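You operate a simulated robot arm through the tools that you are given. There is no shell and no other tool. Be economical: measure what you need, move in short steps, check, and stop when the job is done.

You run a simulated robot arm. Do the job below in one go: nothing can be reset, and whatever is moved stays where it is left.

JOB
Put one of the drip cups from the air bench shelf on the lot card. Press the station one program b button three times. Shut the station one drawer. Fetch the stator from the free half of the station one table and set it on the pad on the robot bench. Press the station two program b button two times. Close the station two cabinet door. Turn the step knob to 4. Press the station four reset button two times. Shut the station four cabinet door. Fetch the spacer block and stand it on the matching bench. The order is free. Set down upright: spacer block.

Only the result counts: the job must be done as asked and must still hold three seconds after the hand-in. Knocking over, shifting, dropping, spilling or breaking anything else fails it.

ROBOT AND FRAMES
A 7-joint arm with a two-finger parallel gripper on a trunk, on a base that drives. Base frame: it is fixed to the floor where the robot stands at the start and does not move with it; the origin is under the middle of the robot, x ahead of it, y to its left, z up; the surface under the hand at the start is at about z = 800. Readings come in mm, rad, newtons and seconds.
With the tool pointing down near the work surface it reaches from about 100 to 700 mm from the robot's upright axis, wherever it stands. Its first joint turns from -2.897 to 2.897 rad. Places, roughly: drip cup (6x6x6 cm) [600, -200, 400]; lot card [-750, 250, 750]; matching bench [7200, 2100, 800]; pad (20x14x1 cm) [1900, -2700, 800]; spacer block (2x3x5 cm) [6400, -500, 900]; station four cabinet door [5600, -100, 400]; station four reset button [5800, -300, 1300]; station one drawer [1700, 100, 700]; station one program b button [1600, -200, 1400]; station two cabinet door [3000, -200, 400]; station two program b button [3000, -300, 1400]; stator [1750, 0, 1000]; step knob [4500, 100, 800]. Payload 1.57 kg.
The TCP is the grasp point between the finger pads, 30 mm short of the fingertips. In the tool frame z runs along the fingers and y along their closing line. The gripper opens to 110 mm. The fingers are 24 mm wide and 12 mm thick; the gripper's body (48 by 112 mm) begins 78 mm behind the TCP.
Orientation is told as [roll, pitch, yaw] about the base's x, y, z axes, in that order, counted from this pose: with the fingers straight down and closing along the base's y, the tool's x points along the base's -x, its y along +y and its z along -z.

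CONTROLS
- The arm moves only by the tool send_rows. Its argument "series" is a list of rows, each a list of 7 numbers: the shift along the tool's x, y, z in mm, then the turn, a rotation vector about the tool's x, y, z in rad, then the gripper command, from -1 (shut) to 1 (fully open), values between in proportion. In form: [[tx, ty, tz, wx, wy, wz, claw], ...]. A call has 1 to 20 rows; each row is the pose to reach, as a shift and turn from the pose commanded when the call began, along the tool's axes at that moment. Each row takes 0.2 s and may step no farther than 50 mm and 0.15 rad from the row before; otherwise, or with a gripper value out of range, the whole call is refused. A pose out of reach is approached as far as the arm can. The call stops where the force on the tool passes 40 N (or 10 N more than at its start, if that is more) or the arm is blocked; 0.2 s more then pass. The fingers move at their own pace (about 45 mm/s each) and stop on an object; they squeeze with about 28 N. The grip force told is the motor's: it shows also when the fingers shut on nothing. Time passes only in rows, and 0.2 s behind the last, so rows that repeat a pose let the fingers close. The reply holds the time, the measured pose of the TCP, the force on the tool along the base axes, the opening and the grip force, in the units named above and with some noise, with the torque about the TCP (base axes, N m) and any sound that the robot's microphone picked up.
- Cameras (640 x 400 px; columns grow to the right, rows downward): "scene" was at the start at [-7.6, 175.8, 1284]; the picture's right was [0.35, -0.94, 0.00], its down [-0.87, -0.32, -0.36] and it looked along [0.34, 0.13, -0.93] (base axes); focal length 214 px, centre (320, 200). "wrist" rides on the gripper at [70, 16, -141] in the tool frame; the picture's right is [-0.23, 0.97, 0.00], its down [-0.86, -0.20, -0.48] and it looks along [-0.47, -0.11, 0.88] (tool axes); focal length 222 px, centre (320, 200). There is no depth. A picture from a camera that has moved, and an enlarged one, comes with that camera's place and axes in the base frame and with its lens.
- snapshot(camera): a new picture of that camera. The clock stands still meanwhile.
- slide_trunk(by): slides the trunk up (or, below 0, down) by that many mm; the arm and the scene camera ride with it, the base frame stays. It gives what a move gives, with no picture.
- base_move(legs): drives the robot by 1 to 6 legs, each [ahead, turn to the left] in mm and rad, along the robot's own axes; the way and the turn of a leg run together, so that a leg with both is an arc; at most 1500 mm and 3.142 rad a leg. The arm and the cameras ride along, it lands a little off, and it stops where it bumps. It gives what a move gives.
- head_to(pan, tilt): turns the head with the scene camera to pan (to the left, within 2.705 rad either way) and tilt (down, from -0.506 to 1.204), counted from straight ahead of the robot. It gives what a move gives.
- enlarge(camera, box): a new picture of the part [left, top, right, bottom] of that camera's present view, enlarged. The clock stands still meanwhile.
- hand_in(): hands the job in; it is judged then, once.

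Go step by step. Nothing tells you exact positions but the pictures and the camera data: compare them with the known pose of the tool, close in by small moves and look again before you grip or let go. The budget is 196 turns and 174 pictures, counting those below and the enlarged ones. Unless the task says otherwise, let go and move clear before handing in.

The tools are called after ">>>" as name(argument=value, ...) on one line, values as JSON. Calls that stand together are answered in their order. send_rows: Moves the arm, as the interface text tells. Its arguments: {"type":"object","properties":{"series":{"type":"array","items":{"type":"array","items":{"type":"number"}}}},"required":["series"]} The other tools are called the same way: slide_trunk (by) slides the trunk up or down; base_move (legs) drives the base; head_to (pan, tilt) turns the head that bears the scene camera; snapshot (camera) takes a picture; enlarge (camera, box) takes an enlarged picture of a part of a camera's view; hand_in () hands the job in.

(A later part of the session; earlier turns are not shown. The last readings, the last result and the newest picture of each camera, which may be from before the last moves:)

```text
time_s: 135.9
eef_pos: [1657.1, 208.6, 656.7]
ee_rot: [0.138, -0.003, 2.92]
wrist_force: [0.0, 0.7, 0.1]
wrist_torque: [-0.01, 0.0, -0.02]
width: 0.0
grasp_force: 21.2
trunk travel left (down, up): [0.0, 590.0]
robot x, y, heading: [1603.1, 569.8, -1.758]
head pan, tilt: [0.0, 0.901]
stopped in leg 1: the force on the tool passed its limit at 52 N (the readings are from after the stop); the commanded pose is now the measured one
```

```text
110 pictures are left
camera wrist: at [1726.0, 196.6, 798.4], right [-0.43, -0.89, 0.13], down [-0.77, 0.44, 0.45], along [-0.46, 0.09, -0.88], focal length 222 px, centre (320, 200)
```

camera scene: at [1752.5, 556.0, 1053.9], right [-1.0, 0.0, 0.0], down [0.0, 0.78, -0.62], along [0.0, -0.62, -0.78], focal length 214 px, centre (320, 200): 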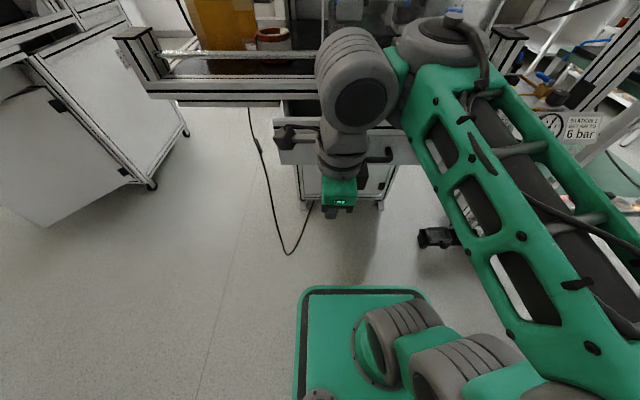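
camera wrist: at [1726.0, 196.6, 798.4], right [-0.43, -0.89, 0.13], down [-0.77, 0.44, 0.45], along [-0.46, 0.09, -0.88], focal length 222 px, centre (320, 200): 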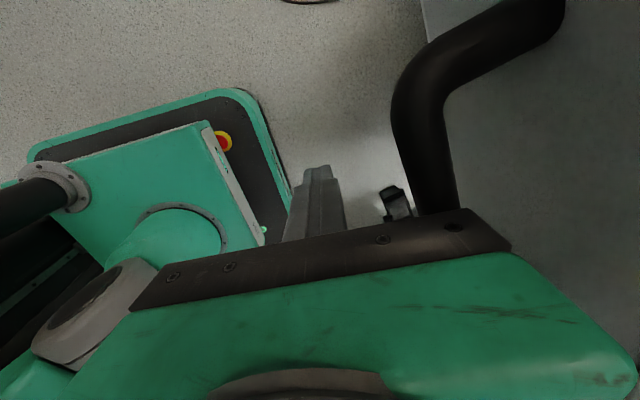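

The handle is actually higher (z≈780). I back off, raise the trunk and then push with the fingers.

>>> base_move(legs=[[-50, 0]])

>>> slide_trunk(by=125)

>>> snapshot(camera="wrist")

>>> head_to(pan=0.0, tilt=0.7)

>>> snapshot(camera="scene")

```text
time_s: 136.8
eef_pos: [1665.5, 258.9, 651.7]
ee_rot: [0.123, -0.008, 2.918]
wrist_force: [0.4, 0.3, -0.4]
wrist_torque: [-0.02, -0.03, 0.0]
width: 0.0
grasp_force: 20.8
trunk travel left (down, up): [0.0, 590.0]
robot x, y, heading: [1607.1, 619.5, -1.766]
head pan, tilt: [0.0, 0.901]
```

```text
time_s: 138.4
eef_pos: [1666.7, 256.3, 775.4]
ee_rot: [0.138, -0.005, 2.915]
wrist_force: [0.6, 0.0, 0.0]
wrist_torque: [0.0, 0.0, -0.02]
width: 0.2
grasp_force: 21.3
trunk travel left (down, up): [-125.0, 465.0]
robot x, y, heading: [1604.7, 622.0, -1.763]
head pan, tilt: [0.0, 0.901]
```

```text
109 pictures are left
camera wrist: at [1735.3, 245.0, 917.0], right [-0.44, -0.89, 0.13], down [-0.77, 0.45, 0.45], along [-0.46, 0.1, -0.88], focal length 222 px, centre (320, 200)
```

wrist: 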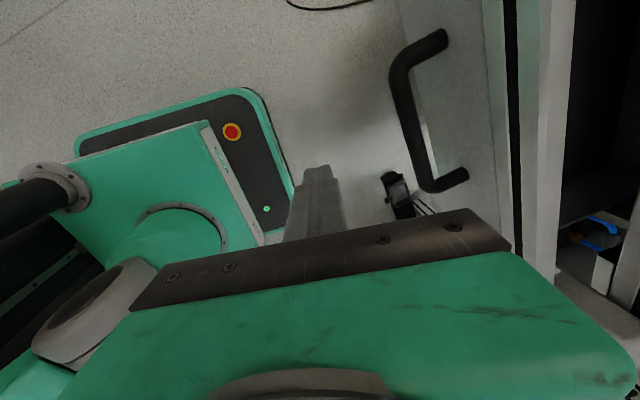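

```text
time_s: 139.1
eef_pos: [1667.0, 258.4, 775.6]
ee_rot: [0.127, -0.007, 2.916]
wrist_force: [0.2, -0.5, 0.0]
wrist_torque: [0.01, 0.03, -0.01]
width: 0.0
grasp_force: 21.3
trunk travel left (down, up): [-125.0, 465.0]
robot x, y, heading: [1607.3, 617.4, -1.765]
head pan, tilt: [0.0, 0.7]
```

```text
108 pictures are left
camera scene: at [1752.4, 553.9, 1187.7], right [-0.98, 0.19, 0.0], down [0.12, 0.64, -0.76], along [-0.14, -0.74, -0.65], focal length 214 px, centre (320, 200)
```

scene: 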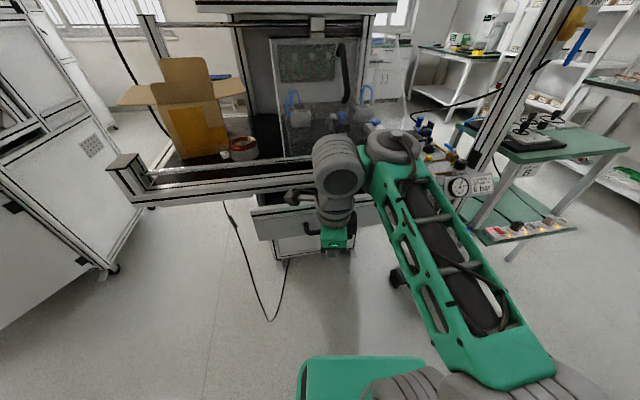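

I push by driving forward gently; the force limit guards it.

>>> base_move(legs=[[95, 0]])

>>> snapshot(camera="wrist")

>>> snapshot(camera="scene")

```text
time_s: 140.2
eef_pos: [1647.9, 163.9, 778.0]
ee_rot: [0.118, -0.011, 2.919]
wrist_force: [0.3, 0.0, -0.7]
wrist_torque: [0.03, -0.01, 0.03]
width: 0.2
grasp_force: 21.2
trunk travel left (down, up): [-125.0, 465.0]
robot x, y, heading: [1591.0, 523.4, -1.758]
head pan, tilt: [0.0, 0.7]
```

```text
107 pictures are left
camera wrist: at [1718.5, 149.0, 919.1], right [-0.44, -0.89, 0.12], down [-0.77, 0.44, 0.46], along [-0.46, 0.11, -0.88], focal length 222 px, centre (320, 200)
```

wrist: 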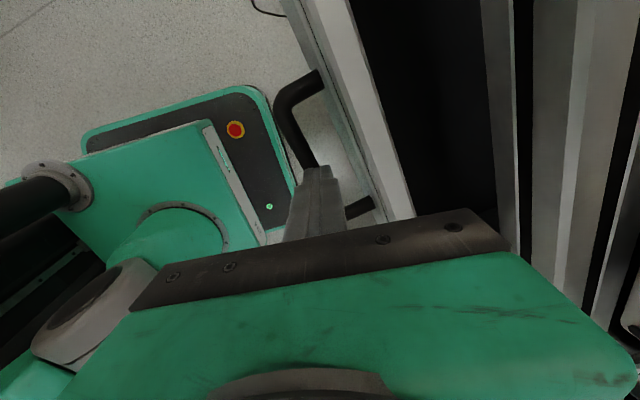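

```text
106 pictures are left
camera scene: at [1734.3, 460.3, 1192.0], right [-0.98, 0.19, 0.0], down [0.12, 0.64, -0.76], along [-0.14, -0.74, -0.65], focal length 214 px, centre (320, 200)
```

scene: 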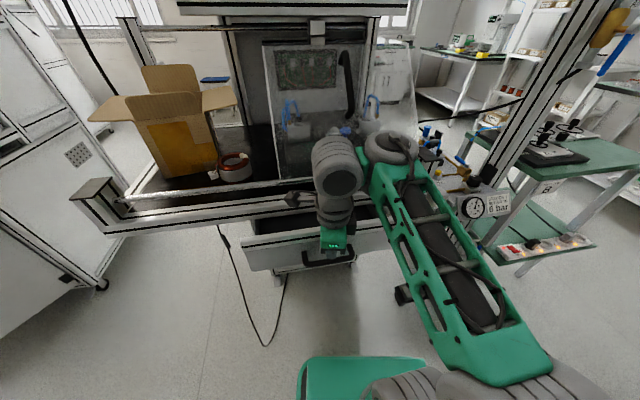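

The handle is really at z≈725 and the closed drawer sits under the table's overhang, so I need a strongly tilted tool. I'll stand to the left of the station, facing -x, where the arm can tilt toward -y.

>>> base_move(legs=[[-150, 0], [0, 1.76], [550, 0], [0, 1.57], [-320, 0], [0, 1.57]])

>>> head_to(pan=0.3, tilt=0.6)

>>> snapshot(camera="scene")

```text
time_s: 158.1
eef_pos: [1829.0, 226.2, 775.1]
ee_rot: [0.106, -0.013, 1.546]
wrist_force: [-0.2, -1.1, 0.5]
wrist_torque: [0.01, 0.06, 0.01]
width: 0.2
grasp_force: 20.9
trunk travel left (down, up): [-125.0, 465.0]
robot x, y, heading: [2168.9, 351.9, -3.127]
head pan, tilt: [0.0, 0.7]
```

```text
time_s: 158.9
eef_pos: [1829.1, 225.2, 774.0]
ee_rot: [0.101, -0.014, 1.546]
wrist_force: [-0.6, -0.2, -0.1]
wrist_torque: [-0.03, -0.01, -0.03]
width: 0.0
grasp_force: 21.4
trunk travel left (down, up): [-125.0, 465.0]
robot x, y, heading: [2169.8, 354.6, -3.13]
head pan, tilt: [0.3, 0.6]
```

```text
105 pictures are left
camera scene: at [2138.2, 177.0, 1202.8], right [-0.3, 0.95, 0.0], down [0.55, 0.17, -0.82], along [-0.78, -0.25, -0.57], focal length 214 px, centre (320, 200)
```

scene: 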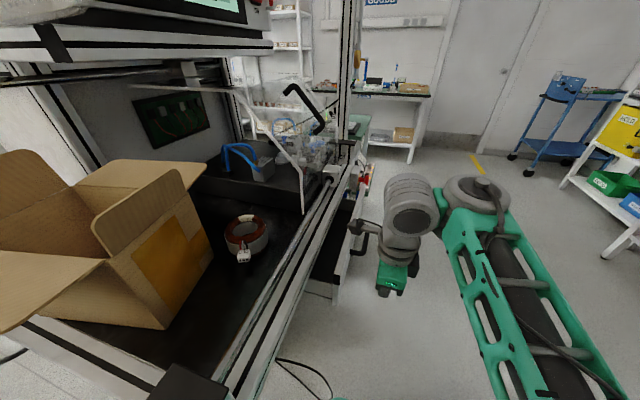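

From here I see the drawer, table and stator well. I tilt the tool toward -y.

>>> send_rows(series=[[0, 0, 0, 0, 0.13, 0, -1], [0, 0, 0, 0, 0.26, 0, -1], [0, 0, 0, 0, 0.39, 0, -1], [0, 0, 0, 0, 0.52, 0, -1], [0, 0, 0, 0, 0.65, 0, -1], [0, 0, 0, 0, 0.78, 0, -1], [0, 0, 0, 0, 0.91, 0, -1], [0, 0, 0, 0, 1.04, 0, -1], [0, 0, 0, 0, 1.17, 0, -1], [0, 0, 0, 0, 1.3, 0, -1]])

>>> snapshot(camera="scene")

>>> snapshot(camera="wrist")

```text
time_s: 159.8
eef_pos: [1834.3, 130.9, 718.0]
ee_rot: [-0.074, 0.371, 1.517]
wrist_force: [0.2, -0.2, -0.3]
wrist_torque: [-0.01, 0.01, 0.02]
width: 0.0
grasp_force: 21.3
out of reach, approached as far as the arm can: row 1, 2, 3, 4
trunk travel left (down, up): [-125.0, 465.0]
robot x, y, heading: [2173.4, 357.4, -3.134]
head pan, tilt: [0.3, 0.6]
stopped in row 4: the arm was blocked; the commanded pose is now the measured one
```

```text
104 pictures are left
camera scene: at [2131.8, 178.2, 1196.6], right [-0.31, 0.95, -0.01], down [0.55, 0.17, -0.82], along [-0.78, -0.25, -0.58], focal length 214 px, centre (320, 200)
```

scene: 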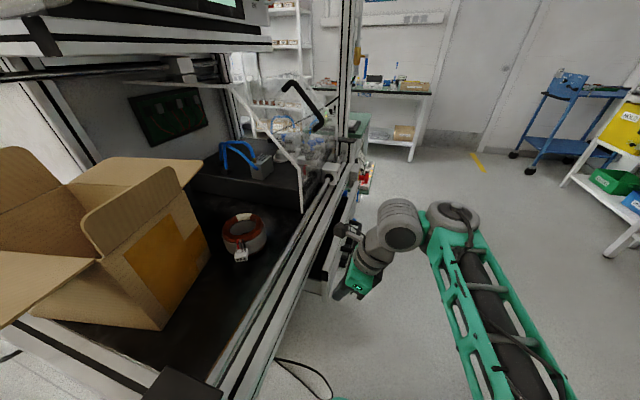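

```text
103 pictures are left
camera wrist: at [1806.1, 117.9, 874.3], right [-0.96, 0.24, -0.15], down [0.21, 0.97, 0.15], along [0.18, 0.11, -0.98], focal length 222 px, centre (320, 200)
```

wrist: 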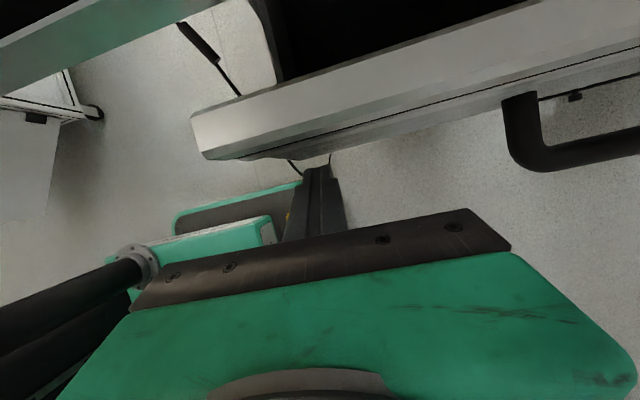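

The camera side faces the rail and the last joint seems wound up. I back off and spin the tool by 2.8 rad so the camera faces away.

>>> send_rows(series=[[-18, 1, -23, 0, -0.093, 0, -1], [-36, 2, -46, 0, -0.186, 0, -1], [-53, 4, -69, 0, -0.28, 0, -1], [-71, 5, -92, 0, -0.371, 0, -1], [-71, 5, -92, 0, -0.371, 0, -1]])

>>> send_rows(series=[[0, 0, 0, 0, 0, 0.14, -1], [0, 0, 0, 0, 0, 0.28, -1], [0, 0, 0, 0, 0, 0.42, -1], [0, 0, 0, 0, 0, 0.56, -1], [0, 0, 0, 0, 0, 0.7, -1], [0, 0, 0, 0, 0, 0.84, -1], [0, 0, 0, 0, 0, 0.98, -1], [0, 0, 0, 0, 0, 1.12, -1], [0, 0, 0, 0, 0, 1.26, -1], [0, 0, 0, 0, 0, 1.4, -1], [0, 0, 0, 0, 0, 1.54, -1], [0, 0, 0, 0, 0, 1.68, -1], [0, 0, 0, 0, 0, 1.82, -1], [0, 0, 0, 0, 0, 1.96, -1], [0, 0, 0, 0, 0, 2.1, -1], [0, 0, 0, 0, 0, 2.24, -1], [0, 0, 0, 0, 0, 2.38, -1], [0, 0, 0, 0, 0, 2.52, -1], [0, 0, 0, 0, 0, 2.66, -1], [0, 0, 0, 0, 0, 2.8, -1]])

>>> snapshot(camera="scene")

```text
time_s: 161.0
eef_pos: [1842.5, 215.1, 790.4]
ee_rot: [-0.046, 0.0, 1.542]
wrist_force: [-0.5, 0.2, 0.1]
wrist_torque: [0.02, 0.0, 0.02]
width: 0.2
grasp_force: 20.6
out of reach, approached as far as the arm can: row 2, 3, 4, 5
trunk travel left (down, up): [-125.0, 465.0]
robot x, y, heading: [2171.9, 357.8, -3.131]
head pan, tilt: [0.3, 0.6]
```

```text
time_s: 165.2
eef_pos: [1841.8, 215.5, 790.9]
ee_rot: [0.045, -0.018, -1.259]
wrist_force: [0.0, -0.6, 0.1]
wrist_torque: [-0.01, -0.06, 0.0]
width: 0.0
grasp_force: 21.3
trunk travel left (down, up): [-125.0, 465.0]
robot x, y, heading: [2168.2, 358.2, -3.133]
head pan, tilt: [0.3, 0.6]
```

```text
102 pictures are left
camera scene: at [2147.6, 176.1, 1203.6], right [-0.31, 0.95, 0.0], down [0.54, 0.17, -0.83], along [-0.79, -0.25, -0.56], focal length 214 px, centre (320, 200)
```

scene: 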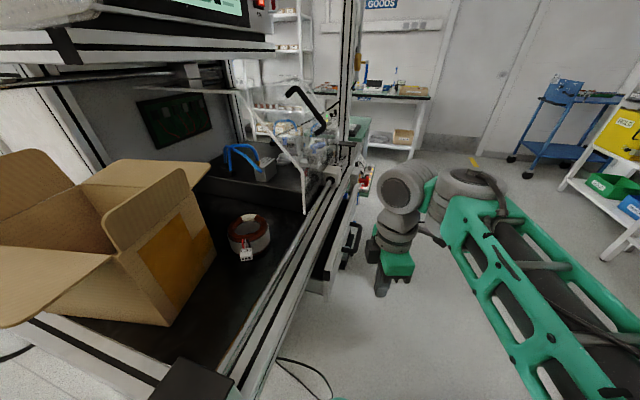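

Now the camera faces away. I go to the handle's middle and tilt toward -y.

>>> send_rows(series=[[15, -33, 12, 0, 0, 0.062, -1], [30, -67, 24, 0, 0, 0.124, -1], [45, -100, 36, 0, 0, 0.186, -1], [60, -134, 48, 0, 0, 0.248, -1], [75, -167, 60, 0, 0, 0.31, -1], [75, -167, 60, 0, 0, 0.31, -1]])

>>> send_rows(series=[[0, 0, 0, 0, -0.13, 0, -1], [0, 0, 0, 0, -0.26, 0, -1], [0, 0, 0, 0, -0.39, 0, -1], [0, 0, 0, 0, -0.52, 0, -1], [0, 0, 0, 0, -0.65, 0, -1], [0, 0, 0, 0, -0.78, 0, -1], [0, 0, 0, 0, -0.91, 0, -1], [0, 0, 0, 0, -1.04, 0, -1], [0, 0, 0, 0, -1.17, 0, -1], [0, 0, 0, 0, -1.3, 0, -1]])

>>> snapshot(camera="wrist")

>>> snapshot(camera="scene")

```text
time_s: 166.6
eef_pos: [1662.0, 235.1, 721.9]
ee_rot: [0.047, -0.004, -1.566]
wrist_force: [0.8, 0.1, -0.1]
wrist_torque: [-0.01, -0.01, 0.01]
width: 0.3
grasp_force: 21.1
trunk travel left (down, up): [-125.0, 465.0]
robot x, y, heading: [2171.2, 357.2, -3.129]
head pan, tilt: [0.3, 0.6]
```

```text
time_s: 168.8
eef_pos: [1708.3, 180.0, 639.0]
ee_rot: [0.151, -1.246, -1.705]
wrist_force: [0.0, 0.7, -0.4]
wrist_torque: [0.03, 0.02, 0.0]
width: 0.1
grasp_force: 21.9
out of reach, approached as far as the arm can: row 7, 8, 9, 10
trunk travel left (down, up): [-125.0, 465.0]
robot x, y, heading: [2169.8, 356.0, -3.131]
head pan, tilt: [0.3, 0.6]
```

```text
101 pictures are left
camera wrist: at [1724.3, 336.5, 618.7], right [0.96, -0.07, 0.26], down [-0.25, 0.18, 0.95], along [-0.11, -0.98, 0.16], focal length 222 px, centre (320, 200)
```

wrist: 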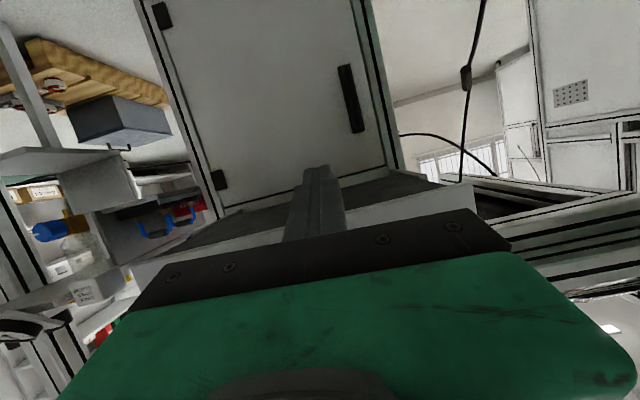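

```text
100 pictures are left
camera scene: at [2147.7, 176.4, 1203.7], right [-0.31, 0.95, 0.0], down [0.54, 0.17, -0.83], along [-0.79, -0.25, -0.56], focal length 214 px, centre (320, 200)
```

scene: 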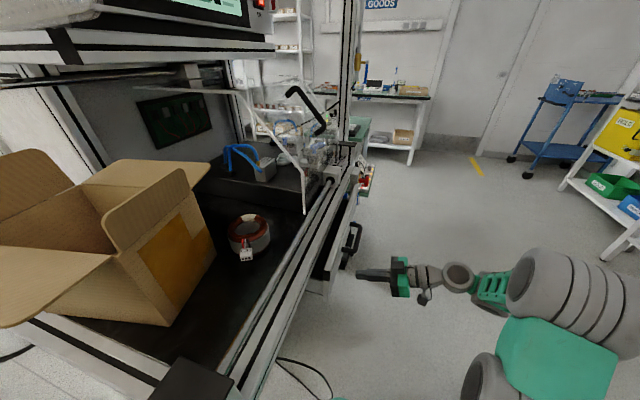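

The tool is nearly horizontal below the drawer's height. I back off 50 mm, raise the trunk and look.

>>> send_rows(series=[[0, 0, -25, 0, 0, 0, -1], [0, 0, -50, 0, 0, 0, -1], [0, 0, -50, 0, 0, 0, -1]])

>>> slide_trunk(by=70)

>>> snapshot(camera="wrist")

>>> enlarge(camera="scene", box=[260, 150, 452, 270])

```text
time_s: 169.6
eef_pos: [1722.0, 203.9, 625.1]
ee_rot: [0.149, -1.24, -1.708]
wrist_force: [0.6, 0.1, 0.9]
wrist_torque: [0.02, -0.02, -0.01]
width: 0.0
grasp_force: 21.4
out of reach, approached as far as the arm can: row 1, 2, 3
trunk travel left (down, up): [-125.0, 465.0]
robot x, y, heading: [2169.4, 354.7, -3.13]
head pan, tilt: [0.3, 0.6]
```

```text
time_s: 170.7
eef_pos: [1722.2, 203.4, 696.0]
ee_rot: [0.153, -1.244, -1.708]
wrist_force: [0.3, -0.2, -0.3]
wrist_torque: [0.02, 0.02, -0.02]
width: 0.0
grasp_force: 20.5
trunk travel left (down, up): [-195.0, 395.0]
robot x, y, heading: [2170.5, 353.0, -3.135]
head pan, tilt: [0.3, 0.6]
```

```text
99 pictures are left
camera wrist: at [1737.3, 360.3, 675.1], right [0.96, -0.07, 0.26], down [-0.25, 0.18, 0.95], along [-0.11, -0.98, 0.16], focal length 222 px, centre (320, 200)
```

wrist: 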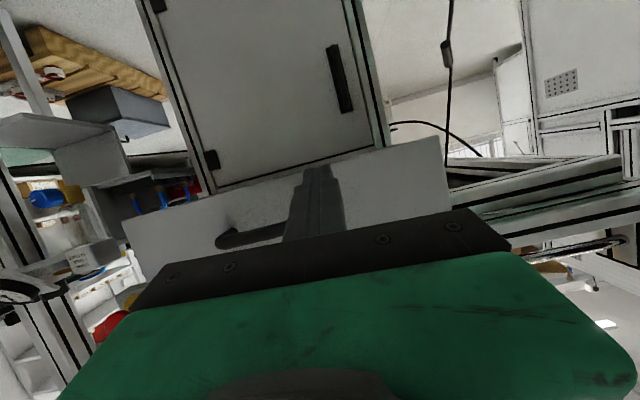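

```text
3.33 times, centred on (356, 210) of scene
camera zoom: at [2147.6, 176.2, 1273.6], right [-0.31, 0.95, 0.0], down [0.54, 0.17, -0.83], along [-0.79, -0.25, -0.56], focal length 715 px, centre (200, 167)
```

zoom: 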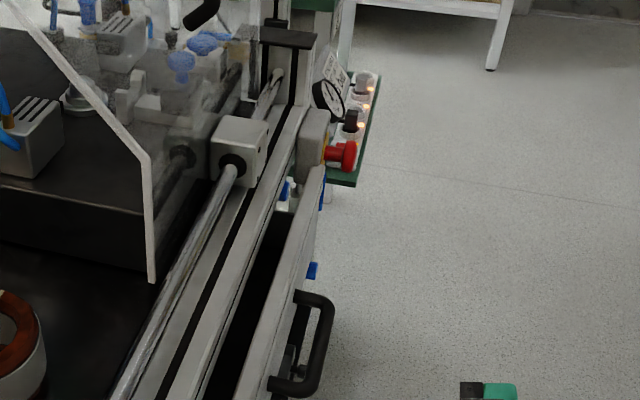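

Handle bar at z≈724, x 1600–1710. I raise 35 mm, drive 50 mm toward -x, then push along the tool axis.

>>> slide_trunk(by=38)

>>> base_move(legs=[[55, 0]])

>>> send_rows(series=[[-5, 0, 15, 0, 0, 0, -1], [-10, 0, 30, 0, 0, 0, -1], [-15, 0, 45, 0, 0, 0, -1], [-20, 0, 60, 0, 0, 0, -1], [-25, 0, 75, 0, 0, 0, -1]])

>>> snapshot(camera="wrist")

>>> snapshot(camera="scene")

```text
time_s: 171.5
eef_pos: [1722.2, 203.6, 732.3]
ee_rot: [0.152, -1.242, -1.709]
wrist_force: [0.0, -0.3, 0.7]
wrist_torque: [-0.02, 0.0, 0.01]
width: 0.0
grasp_force: 21.2
trunk travel left (down, up): [-233.0, 357.0]
robot x, y, heading: [2173.0, 352.2, -3.13]
head pan, tilt: [0.3, 0.6]
```

```text
time_s: 172.4
eef_pos: [1665.6, 204.8, 733.2]
ee_rot: [0.15, -1.243, -1.709]
wrist_force: [1.3, 0.0, 0.6]
wrist_torque: [0.0, 0.01, -0.02]
width: 0.0
grasp_force: 21.2
trunk travel left (down, up): [-233.0, 357.0]
robot x, y, heading: [2114.5, 350.6, -3.132]
head pan, tilt: [0.3, 0.6]
```

```text
time_s: 173.6
eef_pos: [1665.3, 124.2, 733.0]
ee_rot: [0.152, -1.244, -1.711]
wrist_force: [-0.3, 0.1, -0.2]
wrist_torque: [0.0, 0.0, 0.03]
width: 0.0
grasp_force: 20.6
trunk travel left (down, up): [-233.0, 357.0]
robot x, y, heading: [2113.5, 356.7, -3.132]
head pan, tilt: [0.3, 0.6]
```

```text
97 pictures are left
camera wrist: at [1682.1, 280.5, 712.4], right [0.96, -0.07, 0.26], down [-0.25, 0.18, 0.95], along [-0.11, -0.98, 0.16], focal length 222 px, centre (320, 200)
```

wrist: 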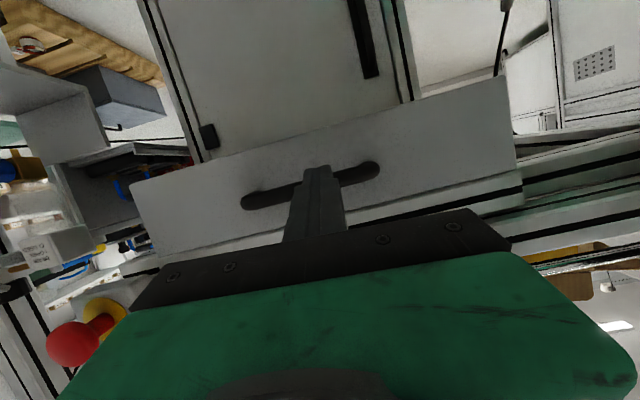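

```text
96 pictures are left
camera scene: at [2092.2, 175.8, 1311.6], right [-0.31, 0.95, 0.0], down [0.54, 0.17, -0.83], along [-0.79, -0.25, -0.56], focal length 214 px, centre (320, 200)
```

scene: 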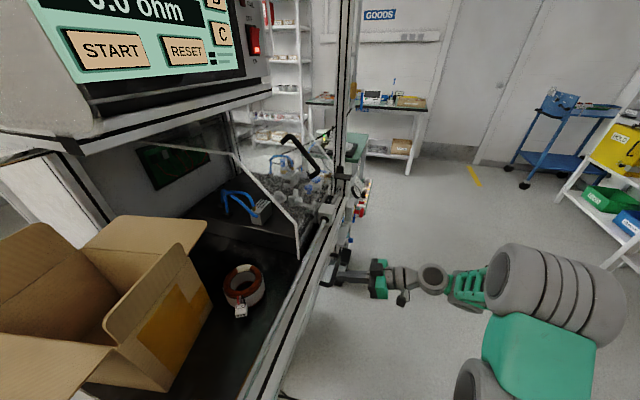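

The finger is right at the handle. I keep pushing.

>>> send_rows(series=[[-5, 0, 14, 0, 0, 0, -1], [-10, 0, 28, 0, 0, 0, -1], [-15, 0, 42, 0, 0, 0, -1], [-20, 0, 56, 0, 0, 0, -1], [-25, 0, 70, 0, 0, 0, -1], [-29, 0, 84, 0, 0, 0, -1]])

>>> snapshot(camera="wrist")

>>> snapshot(camera="scene")

```text
time_s: 174.3
eef_pos: [1665.9, 95.7, 733.4]
ee_rot: [0.153, -1.239, -1.715]
wrist_force: [8.1, 25.5, 8.2]
wrist_torque: [-0.23, 0.05, 0.23]
width: 0.2
grasp_force: 21.5
trunk travel left (down, up): [-233.0, 357.0]
robot x, y, heading: [2111.7, 356.9, -3.136]
head pan, tilt: [0.3, 0.6]
stopped in row 3: the force on the tool passed its limit at 56 N (the readings are from after the stop); the commanded pose is now the measured one
```

```text
95 pictures are left
camera wrist: at [1682.4, 252.4, 713.5], right [0.96, -0.07, 0.26], down [-0.25, 0.18, 0.95], along [-0.12, -0.98, 0.15], focal length 222 px, centre (320, 200)
```

wrist: 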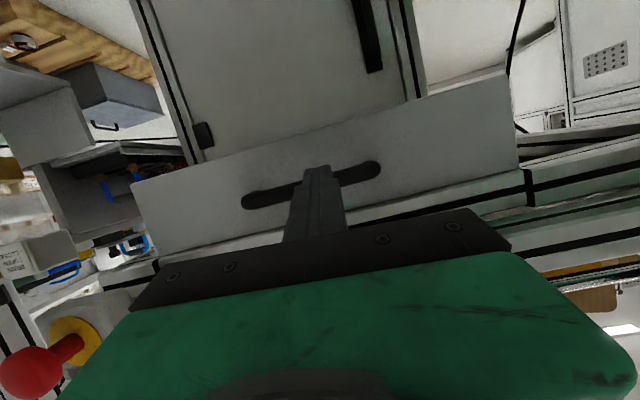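

```text
94 pictures are left
camera scene: at [2092.3, 178.2, 1312.2], right [-0.3, 0.95, 0.0], down [0.54, 0.17, -0.83], along [-0.79, -0.25, -0.56], focal length 214 px, centre (320, 200)
```

scene: 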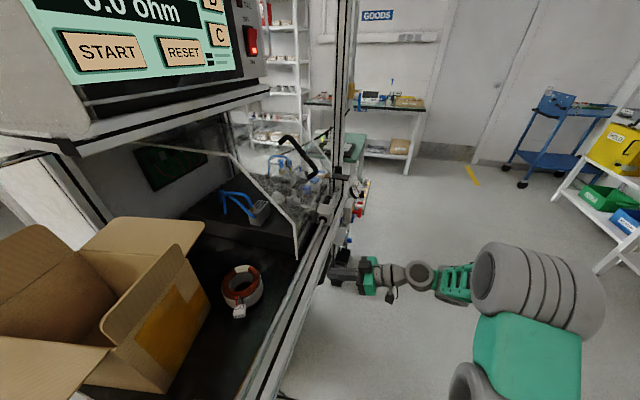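

Strong resistance: probably shut. I push a bit more to confirm.

>>> send_rows(series=[[-2, 0, 6, 0, 0, 0, -1], [-4, 0, 12, 0, 0, 0, -1], [-6, 0, 18, 0, 0, 0, -1]])

>>> send_rows(series=[[3, 0, -10, 0, 0, 0, -1], [10, 0, -30, 0, 0, 0, -1], [24, 0, -70, 0, 0, 0, -1], [38, 0, -110, 0, 0, 0, -1]])

>>> snapshot(camera="wrist")

>>> enlarge(camera="scene", box=[260, 190, 420, 290])

```text
time_s: 174.6
eef_pos: [1665.8, 96.0, 733.2]
ee_rot: [0.15, -1.239, -1.715]
wrist_force: [7.3, 23.9, 9.2]
wrist_torque: [-0.27, 0.01, 0.21]
width: 0.0
grasp_force: 21.1
trunk travel left (down, up): [-233.0, 357.0]
robot x, y, heading: [2113.9, 352.1, 3.139]
head pan, tilt: [0.3, 0.6]
stopped in row 1: the force on the tool passed its limit at 46 N (the readings are from after the stop); the commanded pose is now the measured one
```

```text
time_s: 175.6
eef_pos: [1665.7, 212.6, 731.0]
ee_rot: [0.157, -1.235, -1.721]
wrist_force: [0.9, -0.2, 0.0]
wrist_torque: [0.03, 0.02, -0.06]
width: 0.0
grasp_force: 21.4
trunk travel left (down, up): [-233.0, 357.0]
robot x, y, heading: [2114.9, 359.8, -3.14]
head pan, tilt: [0.3, 0.6]
```

```text
93 pictures are left
camera wrist: at [1682.6, 367.7, 711.9], right [0.96, -0.07, 0.26], down [-0.25, 0.18, 0.95], along [-0.12, -0.98, 0.15], focal length 222 px, centre (320, 200)
```

wrist: 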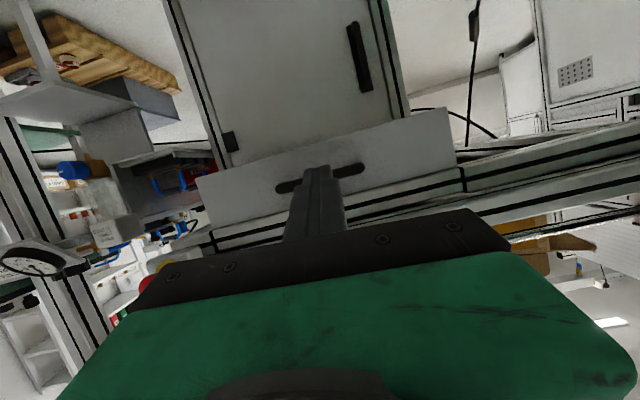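

```text
4.00 times, centred on (340, 240) of scene
camera zoom: at [2091.6, 175.5, 1311.7], right [-0.3, 0.95, 0.0], down [0.54, 0.17, -0.83], along [-0.79, -0.25, -0.56], focal length 858 px, centre (240, 40)
```

zoom: 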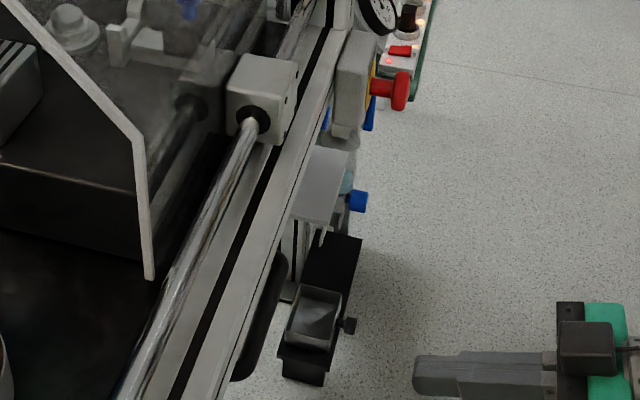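

The drawer is flush: shut. Now for button B: I raise trunk and arm, then reposition the base closer facing the panel.

>>> slide_trunk(by=300)

>>> send_rows(series=[[-35, 0, -18, 0, 0, 0, -1], [-70, 0, -36, 0, 0, 0, -1], [-104, 1, -54, 0, 0, 0, -1], [-139, 2, -72, 0, 0, 0, -1], [-173, 3, -90, 0, 0, 0, -1], [-208, 4, -108, 0, 0, 0, -1], [-242, 5, -126, 0, 0, 0, -1], [-242, 5, -126, 0, 0, 0, -1]])

>>> snapshot(camera="scene")

```text
time_s: 178.6
eef_pos: [1665.9, 211.3, 1031.6]
ee_rot: [0.155, -1.236, -1.717]
wrist_force: [0.4, -0.1, 0.2]
wrist_torque: [-0.04, 0.02, 0.01]
width: 0.1
grasp_force: 20.9
trunk travel left (down, up): [-533.0, 57.0]
robot x, y, heading: [2118.4, 357.7, -3.14]
head pan, tilt: [0.3, 0.6]
```

```text
time_s: 180.4
eef_pos: [1692.9, 170.4, 1083.6]
ee_rot: [0.153, -1.236, -1.716]
wrist_force: [-0.1, -0.8, 0.3]
wrist_torque: [0.03, -0.02, 0.0]
width: 0.2
grasp_force: 21.5
out of reach, approached as far as the arm can: row 1, 2, 3, 4, 5, 6, 7, 8
trunk travel left (down, up): [-533.0, 57.0]
robot x, y, heading: [2115.5, 354.6, -3.137]
head pan, tilt: [0.3, 0.6]
```

```text
91 pictures are left
camera scene: at [2090.9, 175.7, 1611.6], right [-0.3, 0.95, 0.0], down [0.54, 0.17, -0.82], along [-0.79, -0.25, -0.57], focal length 214 px, centre (320, 200)
```

scene: 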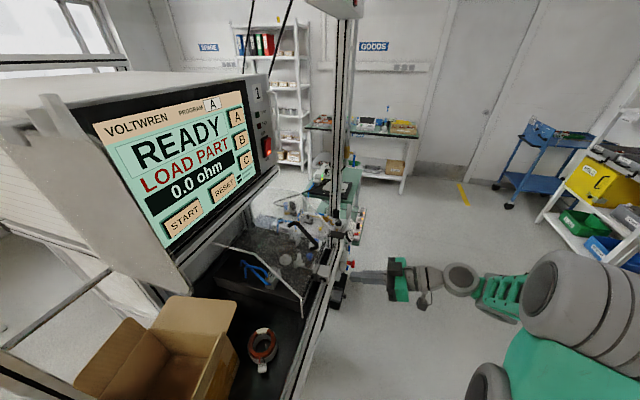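

The horizontal sideways pose can't go that high. I'll press with a less tilted tool: reduce the tilt and go up.

>>> slide_trunk(by=57)

>>> send_rows(series=[[0, 0, -6, 0, 0.11, 0, -1], [0, 0, -12, 0, 0.22, 0, -1], [0, 0, -18, 0, 0.33, 0, -1], [0, 0, -24, 0, 0.44, 0, -1], [0, 0, -30, 0, 0.55, 0, -1], [0, 0, -36, 0, 0.66, 0, -1], [-38, 2, -50, 0, 0.66, 0, -1], [-76, 4, -65, 0, 0.66, 0, -1], [-114, 6, -80, 0, 0.66, 0, -1], [-152, 7, -94, 0, 0.66, 0, -1], [-190, 8, -108, 0, 0.66, 0, -1], [-228, 9, -122, 0, 0.66, 0, -1], [-228, 9, -122, 0, 0.66, 0, -1]])

>>> snapshot(camera="scene")

```text
time_s: 181.4
eef_pos: [1691.4, 169.6, 1139.8]
ee_rot: [0.153, -1.235, -1.717]
wrist_force: [0.1, 0.6, -0.8]
wrist_torque: [0.01, 0.01, 0.02]
width: 0.1
grasp_force: 21.1
trunk travel left (down, up): [-590.0, 0.0]
robot x, y, heading: [2115.2, 359.9, -3.144]
head pan, tilt: [0.3, 0.6]
```

```text
time_s: 184.2
eef_pos: [1698.5, 203.3, 1261.1]
ee_rot: [0.057, -0.579, -1.605]
wrist_force: [0.0, 0.0, 1.1]
wrist_torque: [0.02, 0.02, 0.03]
width: 0.0
grasp_force: 20.9
out of reach, approached as far as the arm can: row 9, 10, 11, 12, 13
trunk travel left (down, up): [-590.0, 0.0]
robot x, y, heading: [2114.5, 354.3, -3.142]
head pan, tilt: [0.3, 0.6]
```

```text
90 pictures are left
camera scene: at [2091.2, 175.7, 1668.6], right [-0.3, 0.95, 0.0], down [0.54, 0.17, -0.83], along [-0.79, -0.25, -0.56], focal length 214 px, centre (320, 200)
```

scene: 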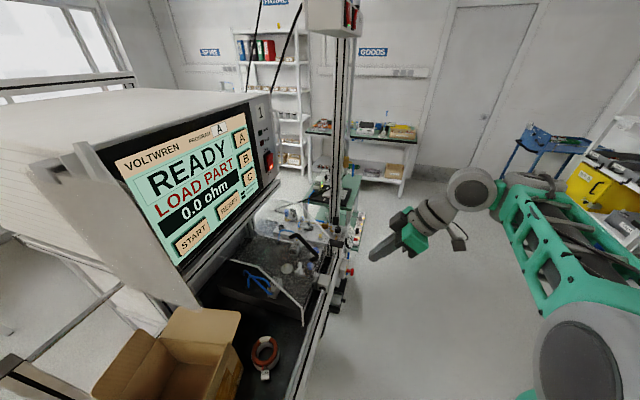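

This posture is limited in height. I'll go to a radial, camera-up pose, which earlier came out near horizontal higher up: untilt, spin the tool, then tilt outward.

>>> send_rows(series=[[0, 0, 0, 0, 0.12, 0, -1], [0, 0, 0, 0, 0.24, 0, -1], [0, 0, 0, 0, 0.36, 0, -1], [0, 0, 0, 0, 0.48, 0, -1], [0, 0, 0, 0, 0.58, 0, -1], [0, 0, 0, 0, 0.58, 0, -1]])

>>> send_rows(series=[[0, 0, 0, 0, 0, -0.14, -1], [0, 0, 0, 0, 0, -0.28, -1], [0, 0, 0, 0, 0, -0.42, -1], [0, 0, 0, 0, 0, -0.56, -1], [0, 0, 0, 0, 0, -0.7, -1], [0, 0, 0, 0, 0, -0.84, -1], [0, 0, 0, 0, 0, -0.98, -1], [0, 0, 0, 0, 0, -1.12, -1], [0, 0, 0, 0, 0, -1.26, -1], [0, 0, 0, 0, 0, -1.4, -1], [0, 0, 0, 0, 0, -1.54, -1], [0, 0, 0, 0, 0, -1.68, -1], [0, 0, 0, 0, 0, -1.82, -1], [0, 0, 0, 0, 0, -1.95, -1]])

>>> send_rows(series=[[0, 0, 0, 0, 0.1, 0, -1], [0, 0, 0, 0, 0.2, 0, -1], [0, 0, 0, 0, 0.3, 0, -1], [0, 0, 0, 0, 0.4, 0, -1], [0, 0, 0, 0, 0.5, 0, -1], [0, 0, 0, 0, 0.6, 0, -1], [0, 0, 0, 0, 0.7, 0, -1], [0, 0, 0, 0, 0.8, 0, -1], [0, 0, 0, 0, 0.9, 0, -1], [0, 0, 0, 0, 1.0, 0, -1]])

>>> snapshot(camera="scene")

```text
time_s: 185.6
eef_pos: [1695.4, 202.6, 1261.4]
ee_rot: [0.05, 0.002, -1.572]
wrist_force: [1.1, 0.0, 0.1]
wrist_torque: [-0.02, -0.01, 0.0]
width: 0.0
grasp_force: 21.3
trunk travel left (down, up): [-590.0, 0.0]
robot x, y, heading: [2114.7, 359.8, -3.14]
head pan, tilt: [0.3, 0.6]
```

```text
time_s: 188.6
eef_pos: [1695.7, 205.4, 1261.4]
ee_rot: [-0.017, -0.048, 0.379]
wrist_force: [0.9, -0.1, 0.9]
wrist_torque: [0.03, 0.02, -0.02]
width: 0.0
grasp_force: 21.0
trunk travel left (down, up): [-590.0, 0.0]
robot x, y, heading: [2114.3, 352.3, -3.139]
head pan, tilt: [0.3, 0.6]
```

```text
time_s: 190.0
eef_pos: [1670.5, 212.9, 1147.4]
ee_rot: [-0.111, 0.134, 0.259]
wrist_force: [0.4, -0.7, -0.2]
wrist_torque: [0.0, 0.02, -0.02]
width: 0.2
grasp_force: 21.0
out of reach, approached as far as the arm can: row 4, 5, 6
trunk travel left (down, up): [-590.0, 0.0]
robot x, y, heading: [2116.3, 352.0, -3.14]
head pan, tilt: [0.3, 0.6]
stopped in row 6: the arm was blocked; the commanded pose is now the measured one
```

```text
89 pictures are left
camera scene: at [2091.9, 175.6, 1667.3], right [-0.3, 0.95, 0.0], down [0.54, 0.17, -0.83], along [-0.79, -0.25, -0.56], focal length 214 px, centre (320, 200)
```

scene: 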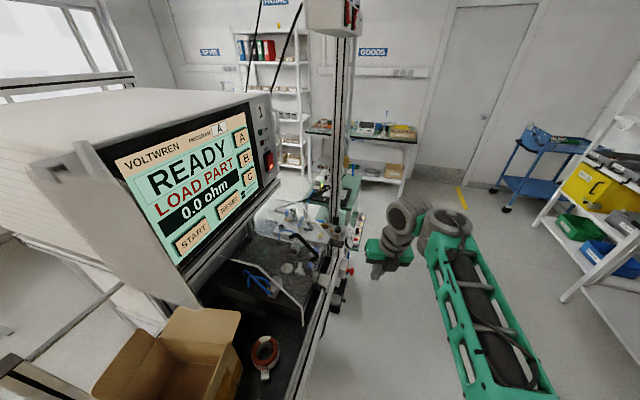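

I straighten the tool, then move the base in front of the panel with the hand kept high.

>>> send_rows(series=[[-20, 1, -37, -0.037, -0.045, 0, -1], [-40, 2, -74, -0.074, -0.09, 0, -1], [-59, 3, -110, -0.111, -0.134, 0, -1], [-59, 3, -110, -0.111, -0.134, 0, -1]])

>>> base_move(legs=[[0, -0.6], [500, 0], [0, 2.17]])

>>> head_to(pan=-0.1, tilt=0.6)

>>> snapshot(camera="scene")

```text
time_s: 191.0
eef_pos: [1738.5, 248.4, 1252.6]
ee_rot: [0.0, 0.009, 0.264]
wrist_force: [0.2, 0.0, -0.5]
wrist_torque: [0.01, -0.01, -0.01]
width: 0.0
grasp_force: 21.4
trunk travel left (down, up): [-590.0, 0.0]
robot x, y, heading: [2115.7, 355.2, -3.138]
head pan, tilt: [0.3, 0.6]
```

```text
time_s: 200.8
eef_pos: [1836.7, 263.0, 1253.3]
ee_rot: [0.001, 0.01, 1.894]
wrist_force: [0.4, -0.4, -0.4]
wrist_torque: [-0.02, -0.03, 0.01]
width: 0.3
grasp_force: 21.5
trunk travel left (down, up): [-590.0, 0.0]
robot x, y, heading: [1704.5, 631.6, -1.509]
head pan, tilt: [0.3, 0.6]
```

```text
time_s: 201.7
eef_pos: [1837.0, 262.1, 1252.7]
ee_rot: [0.002, 0.011, 1.894]
wrist_force: [0.4, -0.3, 0.4]
wrist_torque: [0.0, -0.02, 0.03]
width: 0.2
grasp_force: 21.8
trunk travel left (down, up): [-590.0, 0.0]
robot x, y, heading: [1703.7, 632.9, -1.509]
head pan, tilt: [-0.099, 0.6]
```

```text
88 pictures are left
camera scene: at [1855.1, 615.6, 1668.6], right [-1.0, 0.04, 0.0], down [0.02, 0.56, -0.83], along [-0.03, -0.82, -0.56], focal length 214 px, centre (320, 200)
```

scene: 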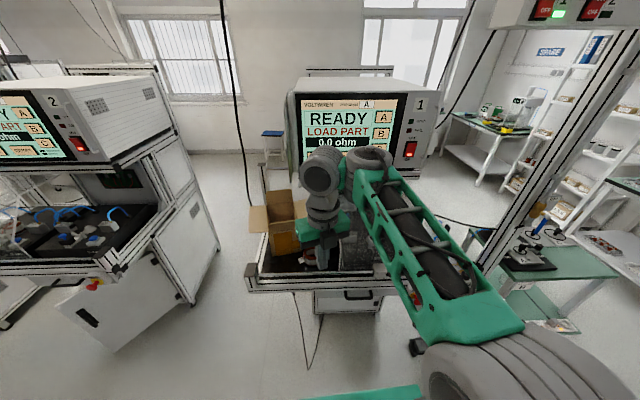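

I extend toward the panel and upward with the tool vertical to see how high it gets.

>>> send_rows(series=[[18, 29, -25, 0, 0, 0, -1], [37, 58, -50, 0, 0, 0, -1], [55, 87, -75, 0, 0, 0, -1], [74, 116, -100, 0, 0, 0, -1], [92, 145, -125, 0, 0, 0, -1], [111, 174, -150, 0, 0, 0, -1], [111, 174, -150, 0, 0, 0, -1]])

>>> send_rows(series=[[0, 0, 0, 0, 0.1, 0, -1], [0, 0, 0, 0, 0.2, 0, -1], [0, 0, 0, 0, 0.3, 0, -1], [0, 0, 0, 0, 0.4, 0, -1], [0, 0, 0, 0, 0.4, 0, -1]])

>>> snapshot(camera="scene")

```text
time_s: 203.3
eef_pos: [1724.3, 134.8, 1289.8]
ee_rot: [0.003, 0.009, 1.895]
wrist_force: [0.0, -1.4, -0.5]
wrist_torque: [0.01, 0.04, 0.01]
width: 0.0
grasp_force: 20.9
out of reach, approached as far as the arm can: row 2, 3, 4, 5, 6, 7
trunk travel left (down, up): [-590.0, 0.0]
robot x, y, heading: [1710.2, 630.6, -1.512]
head pan, tilt: [-0.099, 0.6]
```

```text
time_s: 204.5
eef_pos: [1724.8, 137.3, 1287.1]
ee_rot: [0.002, 0.41, 1.898]
wrist_force: [-0.2, 0.0, 0.6]
wrist_torque: [0.0, -0.01, 0.01]
width: 0.0
grasp_force: 20.6
trunk travel left (down, up): [-590.0, 0.0]
robot x, y, heading: [1708.5, 633.3, -1.508]
head pan, tilt: [-0.099, 0.6]
```

```text
87 pictures are left
camera scene: at [1854.9, 615.3, 1668.6], right [-1.0, 0.04, 0.0], down [0.02, 0.56, -0.82], along [-0.03, -0.82, -0.57], focal length 214 px, centre (320, 200)
```

scene: 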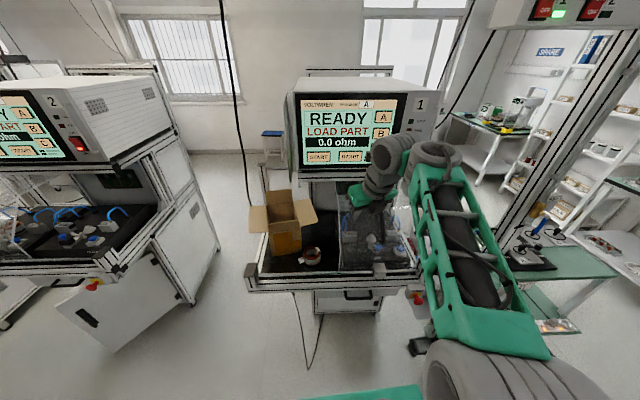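

Outward tilt works well here. I continue tilting to horizontal.

>>> send_rows(series=[[0, 0, 0, 0, 0.12, 0, -1], [0, 0, 0, 0, 0.24, 0, -1], [0, 0, 0, 0, 0.36, 0, -1], [0, 0, 0, 0, 0.48, 0, -1], [0, 0, 0, 0, 0.6, 0, -1], [0, 0, 0, 0, 0.72, 0, -1], [0, 0, 0, 0, 0.84, 0, -1], [0, 0, 0, 0, 0.96, 0, -1], [0, 0, 0, 0, 1.08, 0, -1]])

>>> snapshot(camera="scene")

```text
time_s: 205.3
eef_pos: [1758.5, 127.9, 1186.8]
ee_rot: [-0.158, 0.528, 1.884]
wrist_force: [-0.5, 0.3, -1.5]
wrist_torque: [-0.02, 0.03, -0.01]
width: 0.0
grasp_force: 21.1
trunk travel left (down, up): [-590.0, 0.0]
robot x, y, heading: [1706.9, 631.9, -1.509]
head pan, tilt: [-0.099, 0.6]
stopped in row 3: the arm was blocked; the commanded pose is now the measured one
```

```text
86 pictures are left
camera scene: at [1855.0, 615.9, 1662.8], right [-1.0, 0.04, 0.0], down [0.02, 0.56, -0.83], along [-0.03, -0.82, -0.56], focal length 214 px, centre (320, 200)
```

scene: 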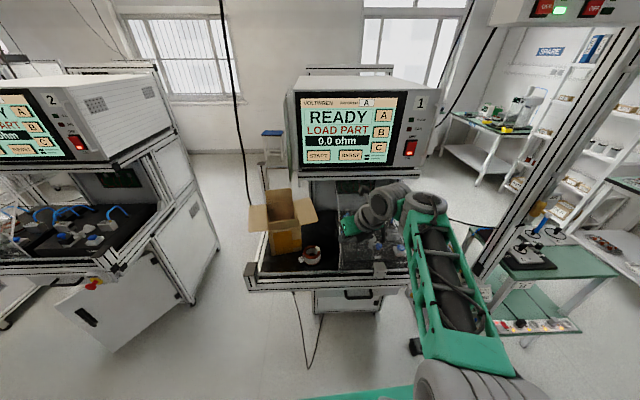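

I continue slowly from here: raise and tilt in small steps.

>>> send_rows(series=[[6, -2, -11, 0, 0.05, 0, -1], [13, -3, -21, 0, 0.1, 0, -1], [19, -5, -32, 0, 0.15, 0, -1], [25, -7, -43, 0, 0.2, 0, -1], [32, -8, -53, 0, 0.25, 0, -1], [38, -10, -64, 0, 0.3, 0, -1], [44, -12, -75, 0, 0.35, 0, -1], [51, -13, -85, 0, 0.4, 0, -1], [57, -15, -96, 0, 0.45, 0, -1], [63, -17, -107, 0, 0.5, 0, -1], [70, -18, -117, 0, 0.55, 0, -1], [76, -20, -128, 0, 0.6, 0, -1], [76, -20, -128, 0, 0.6, 0, -1]])

>>> snapshot(camera="scene")

```text
time_s: 206.6
eef_pos: [1792.4, 123.8, 1195.1]
ee_rot: [-0.311, 0.666, 1.826]
wrist_force: [0.5, -0.5, -0.2]
wrist_torque: [-0.03, 0.04, 0.0]
width: 0.0
grasp_force: 21.0
trunk travel left (down, up): [-590.0, 0.0]
robot x, y, heading: [1704.9, 628.7, -1.515]
head pan, tilt: [-0.099, 0.6]
stopped in row 6: the arm was blocked; the commanded pose is now the measured one
```

```text
85 pictures are left
camera scene: at [1854.9, 614.8, 1667.8], right [-1.0, 0.04, 0.0], down [0.02, 0.56, -0.82], along [-0.03, -0.82, -0.57], focal length 214 px, centre (320, 200)
```

scene: 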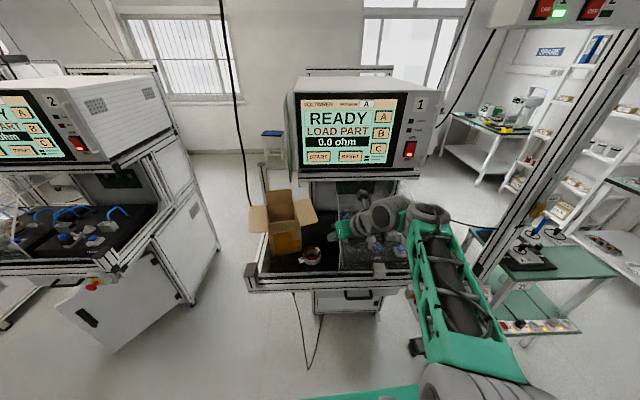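

I look at the arm itself to understand its posture.

>>> head_to(pan=-1.0, tilt=0.75)

>>> snapshot(camera="scene")

```text
time_s: 207.8
eef_pos: [1792.5, 127.0, 1195.8]
ee_rot: [-0.311, 0.668, 1.829]
wrist_force: [-0.2, 0.1, 0.1]
wrist_torque: [-0.01, -0.02, -0.02]
width: 0.0
grasp_force: 21.5
trunk travel left (down, up): [-590.0, 0.0]
robot x, y, heading: [1707.0, 633.1, -1.508]
head pan, tilt: [-1.0, 0.75]
```

```text
84 pictures are left
camera scene: at [1791.5, 654.8, 1655.9], right [-0.59, 0.81, 0.0], down [0.55, 0.4, -0.73], along [-0.59, -0.43, -0.68], focal length 214 px, centre (320, 200)
```

scene: 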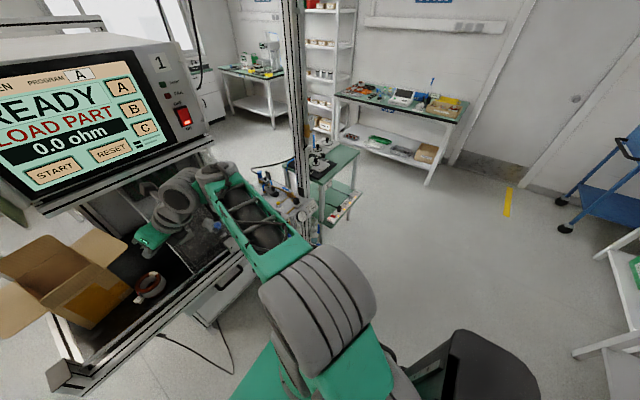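

The forearm is about horizontal at z≈1380 above the table, so I should rotate about the wrist: swing the TCP up and outward together.

>>> send_rows(series=[[19, 14, -11, -0.067, 0.089, 0, -1], [37, 28, -22, -0.133, 0.178, 0, -1], [56, 42, -33, -0.2, 0.266, 0, -1], [75, 56, -44, -0.266, 0.355, 0, -1], [93, 70, -55, -0.333, 0.444, 0, -1], [112, 84, -66, -0.4, 0.533, 0, -1], [130, 98, -77, -0.466, 0.621, 0, -1], [149, 112, -88, -0.532, 0.71, 0, -1], [149, 112, -88, -0.532, 0.71, 0, -1]])

>>> head_to(pan=-0.2, tilt=0.5)

>>> snapshot(camera="scene")

```text
time_s: 208.4
eef_pos: [1771.2, 96.7, 1137.1]
ee_rot: [-0.334, 0.651, 1.705]
wrist_force: [0.5, -0.8, -0.2]
wrist_torque: [-0.01, -0.03, -0.01]
width: 0.2
grasp_force: 21.6
out of reach, approached as far as the arm can: row 3
trunk travel left (down, up): [-590.0, 0.0]
robot x, y, heading: [1706.8, 632.5, -1.504]
head pan, tilt: [-1.0, 0.75]
stopped in row 3: the arm was blocked; the commanded pose is now the measured one
```

```text
time_s: 209.6
eef_pos: [1771.8, 98.1, 1135.4]
ee_rot: [-0.34, 0.637, 1.701]
wrist_force: [-0.8, -1.1, -0.1]
wrist_torque: [-0.03, 0.0, -0.01]
width: 0.1
grasp_force: 21.1
trunk travel left (down, up): [-590.0, 0.0]
robot x, y, heading: [1711.0, 631.9, -1.507]
head pan, tilt: [-0.201, 0.499]
```

```text
83 pictures are left
camera scene: at [1845.6, 613.7, 1677.1], right [-0.99, 0.14, 0.0], down [0.07, 0.47, -0.88], along [-0.12, -0.87, -0.48], focal length 214 px, centre (320, 200)
```

scene: 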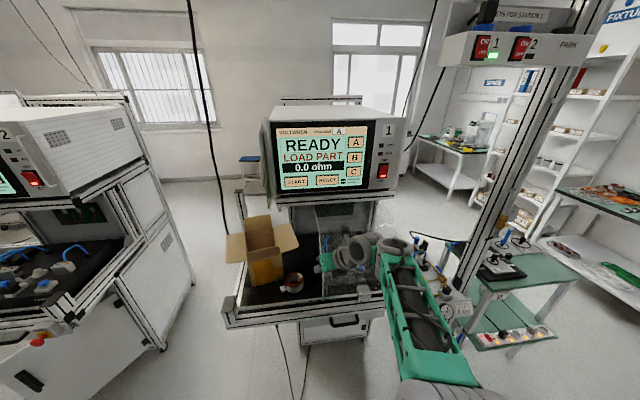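

Something blocks the elbow with the trunk fully up. I retract the hand a bit and lower the trunk so that the forearm can point upward instead.

>>> send_rows(series=[[-14, -8, -24, 0, 0, 0, -1], [-28, -16, -48, 0, 0, 0, -1], [-42, -23, -72, 0, 0, 0, -1], [-56, -31, -96, 0, 0, 0, -1], [-70, -39, -120, 0, 0, 0, -1]])

>>> slide_trunk(by=-150)

>>> head_to(pan=-1.0, tilt=0.75)

>>> snapshot(camera="scene")

```text
time_s: 210.2
eef_pos: [1792.6, 162.2, 1090.8]
ee_rot: [-0.431, 0.476, 1.711]
wrist_force: [0.2, 0.5, 0.2]
wrist_torque: [0.0, -0.04, 0.0]
width: 0.0
grasp_force: 20.9
trunk travel left (down, up): [-590.0, 0.0]
robot x, y, heading: [1705.7, 630.6, -1.513]
head pan, tilt: [-0.201, 0.499]
stopped in row 3: the arm was blocked; the commanded pose is now the measured one
```

```text
time_s: 211.9
eef_pos: [1794.4, 162.4, 938.8]
ee_rot: [-0.432, 0.474, 1.715]
wrist_force: [-0.2, -0.5, 0.6]
wrist_torque: [-0.01, 0.01, -0.01]
width: 0.1
grasp_force: 21.3
trunk travel left (down, up): [-440.0, 150.0]
robot x, y, heading: [1706.2, 637.8, -1.512]
head pan, tilt: [-0.201, 0.499]
```

```text
time_s: 213.1
eef_pos: [1794.7, 162.3, 938.6]
ee_rot: [-0.431, 0.476, 1.714]
wrist_force: [-0.1, -0.6, -0.2]
wrist_torque: [0.04, 0.01, -0.01]
width: 0.0
grasp_force: 21.6
trunk travel left (down, up): [-440.0, 150.0]
robot x, y, heading: [1711.0, 634.3, -1.509]
head pan, tilt: [-1.0, 0.75]
```

```text
82 pictures are left
camera scene: at [1791.5, 654.8, 1505.4], right [-0.59, 0.81, 0.0], down [0.55, 0.4, -0.73], along [-0.59, -0.43, -0.68], focal length 214 px, centre (320, 200)
```

scene: 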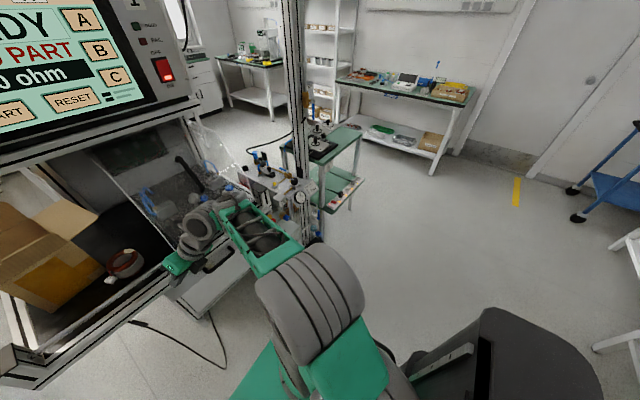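

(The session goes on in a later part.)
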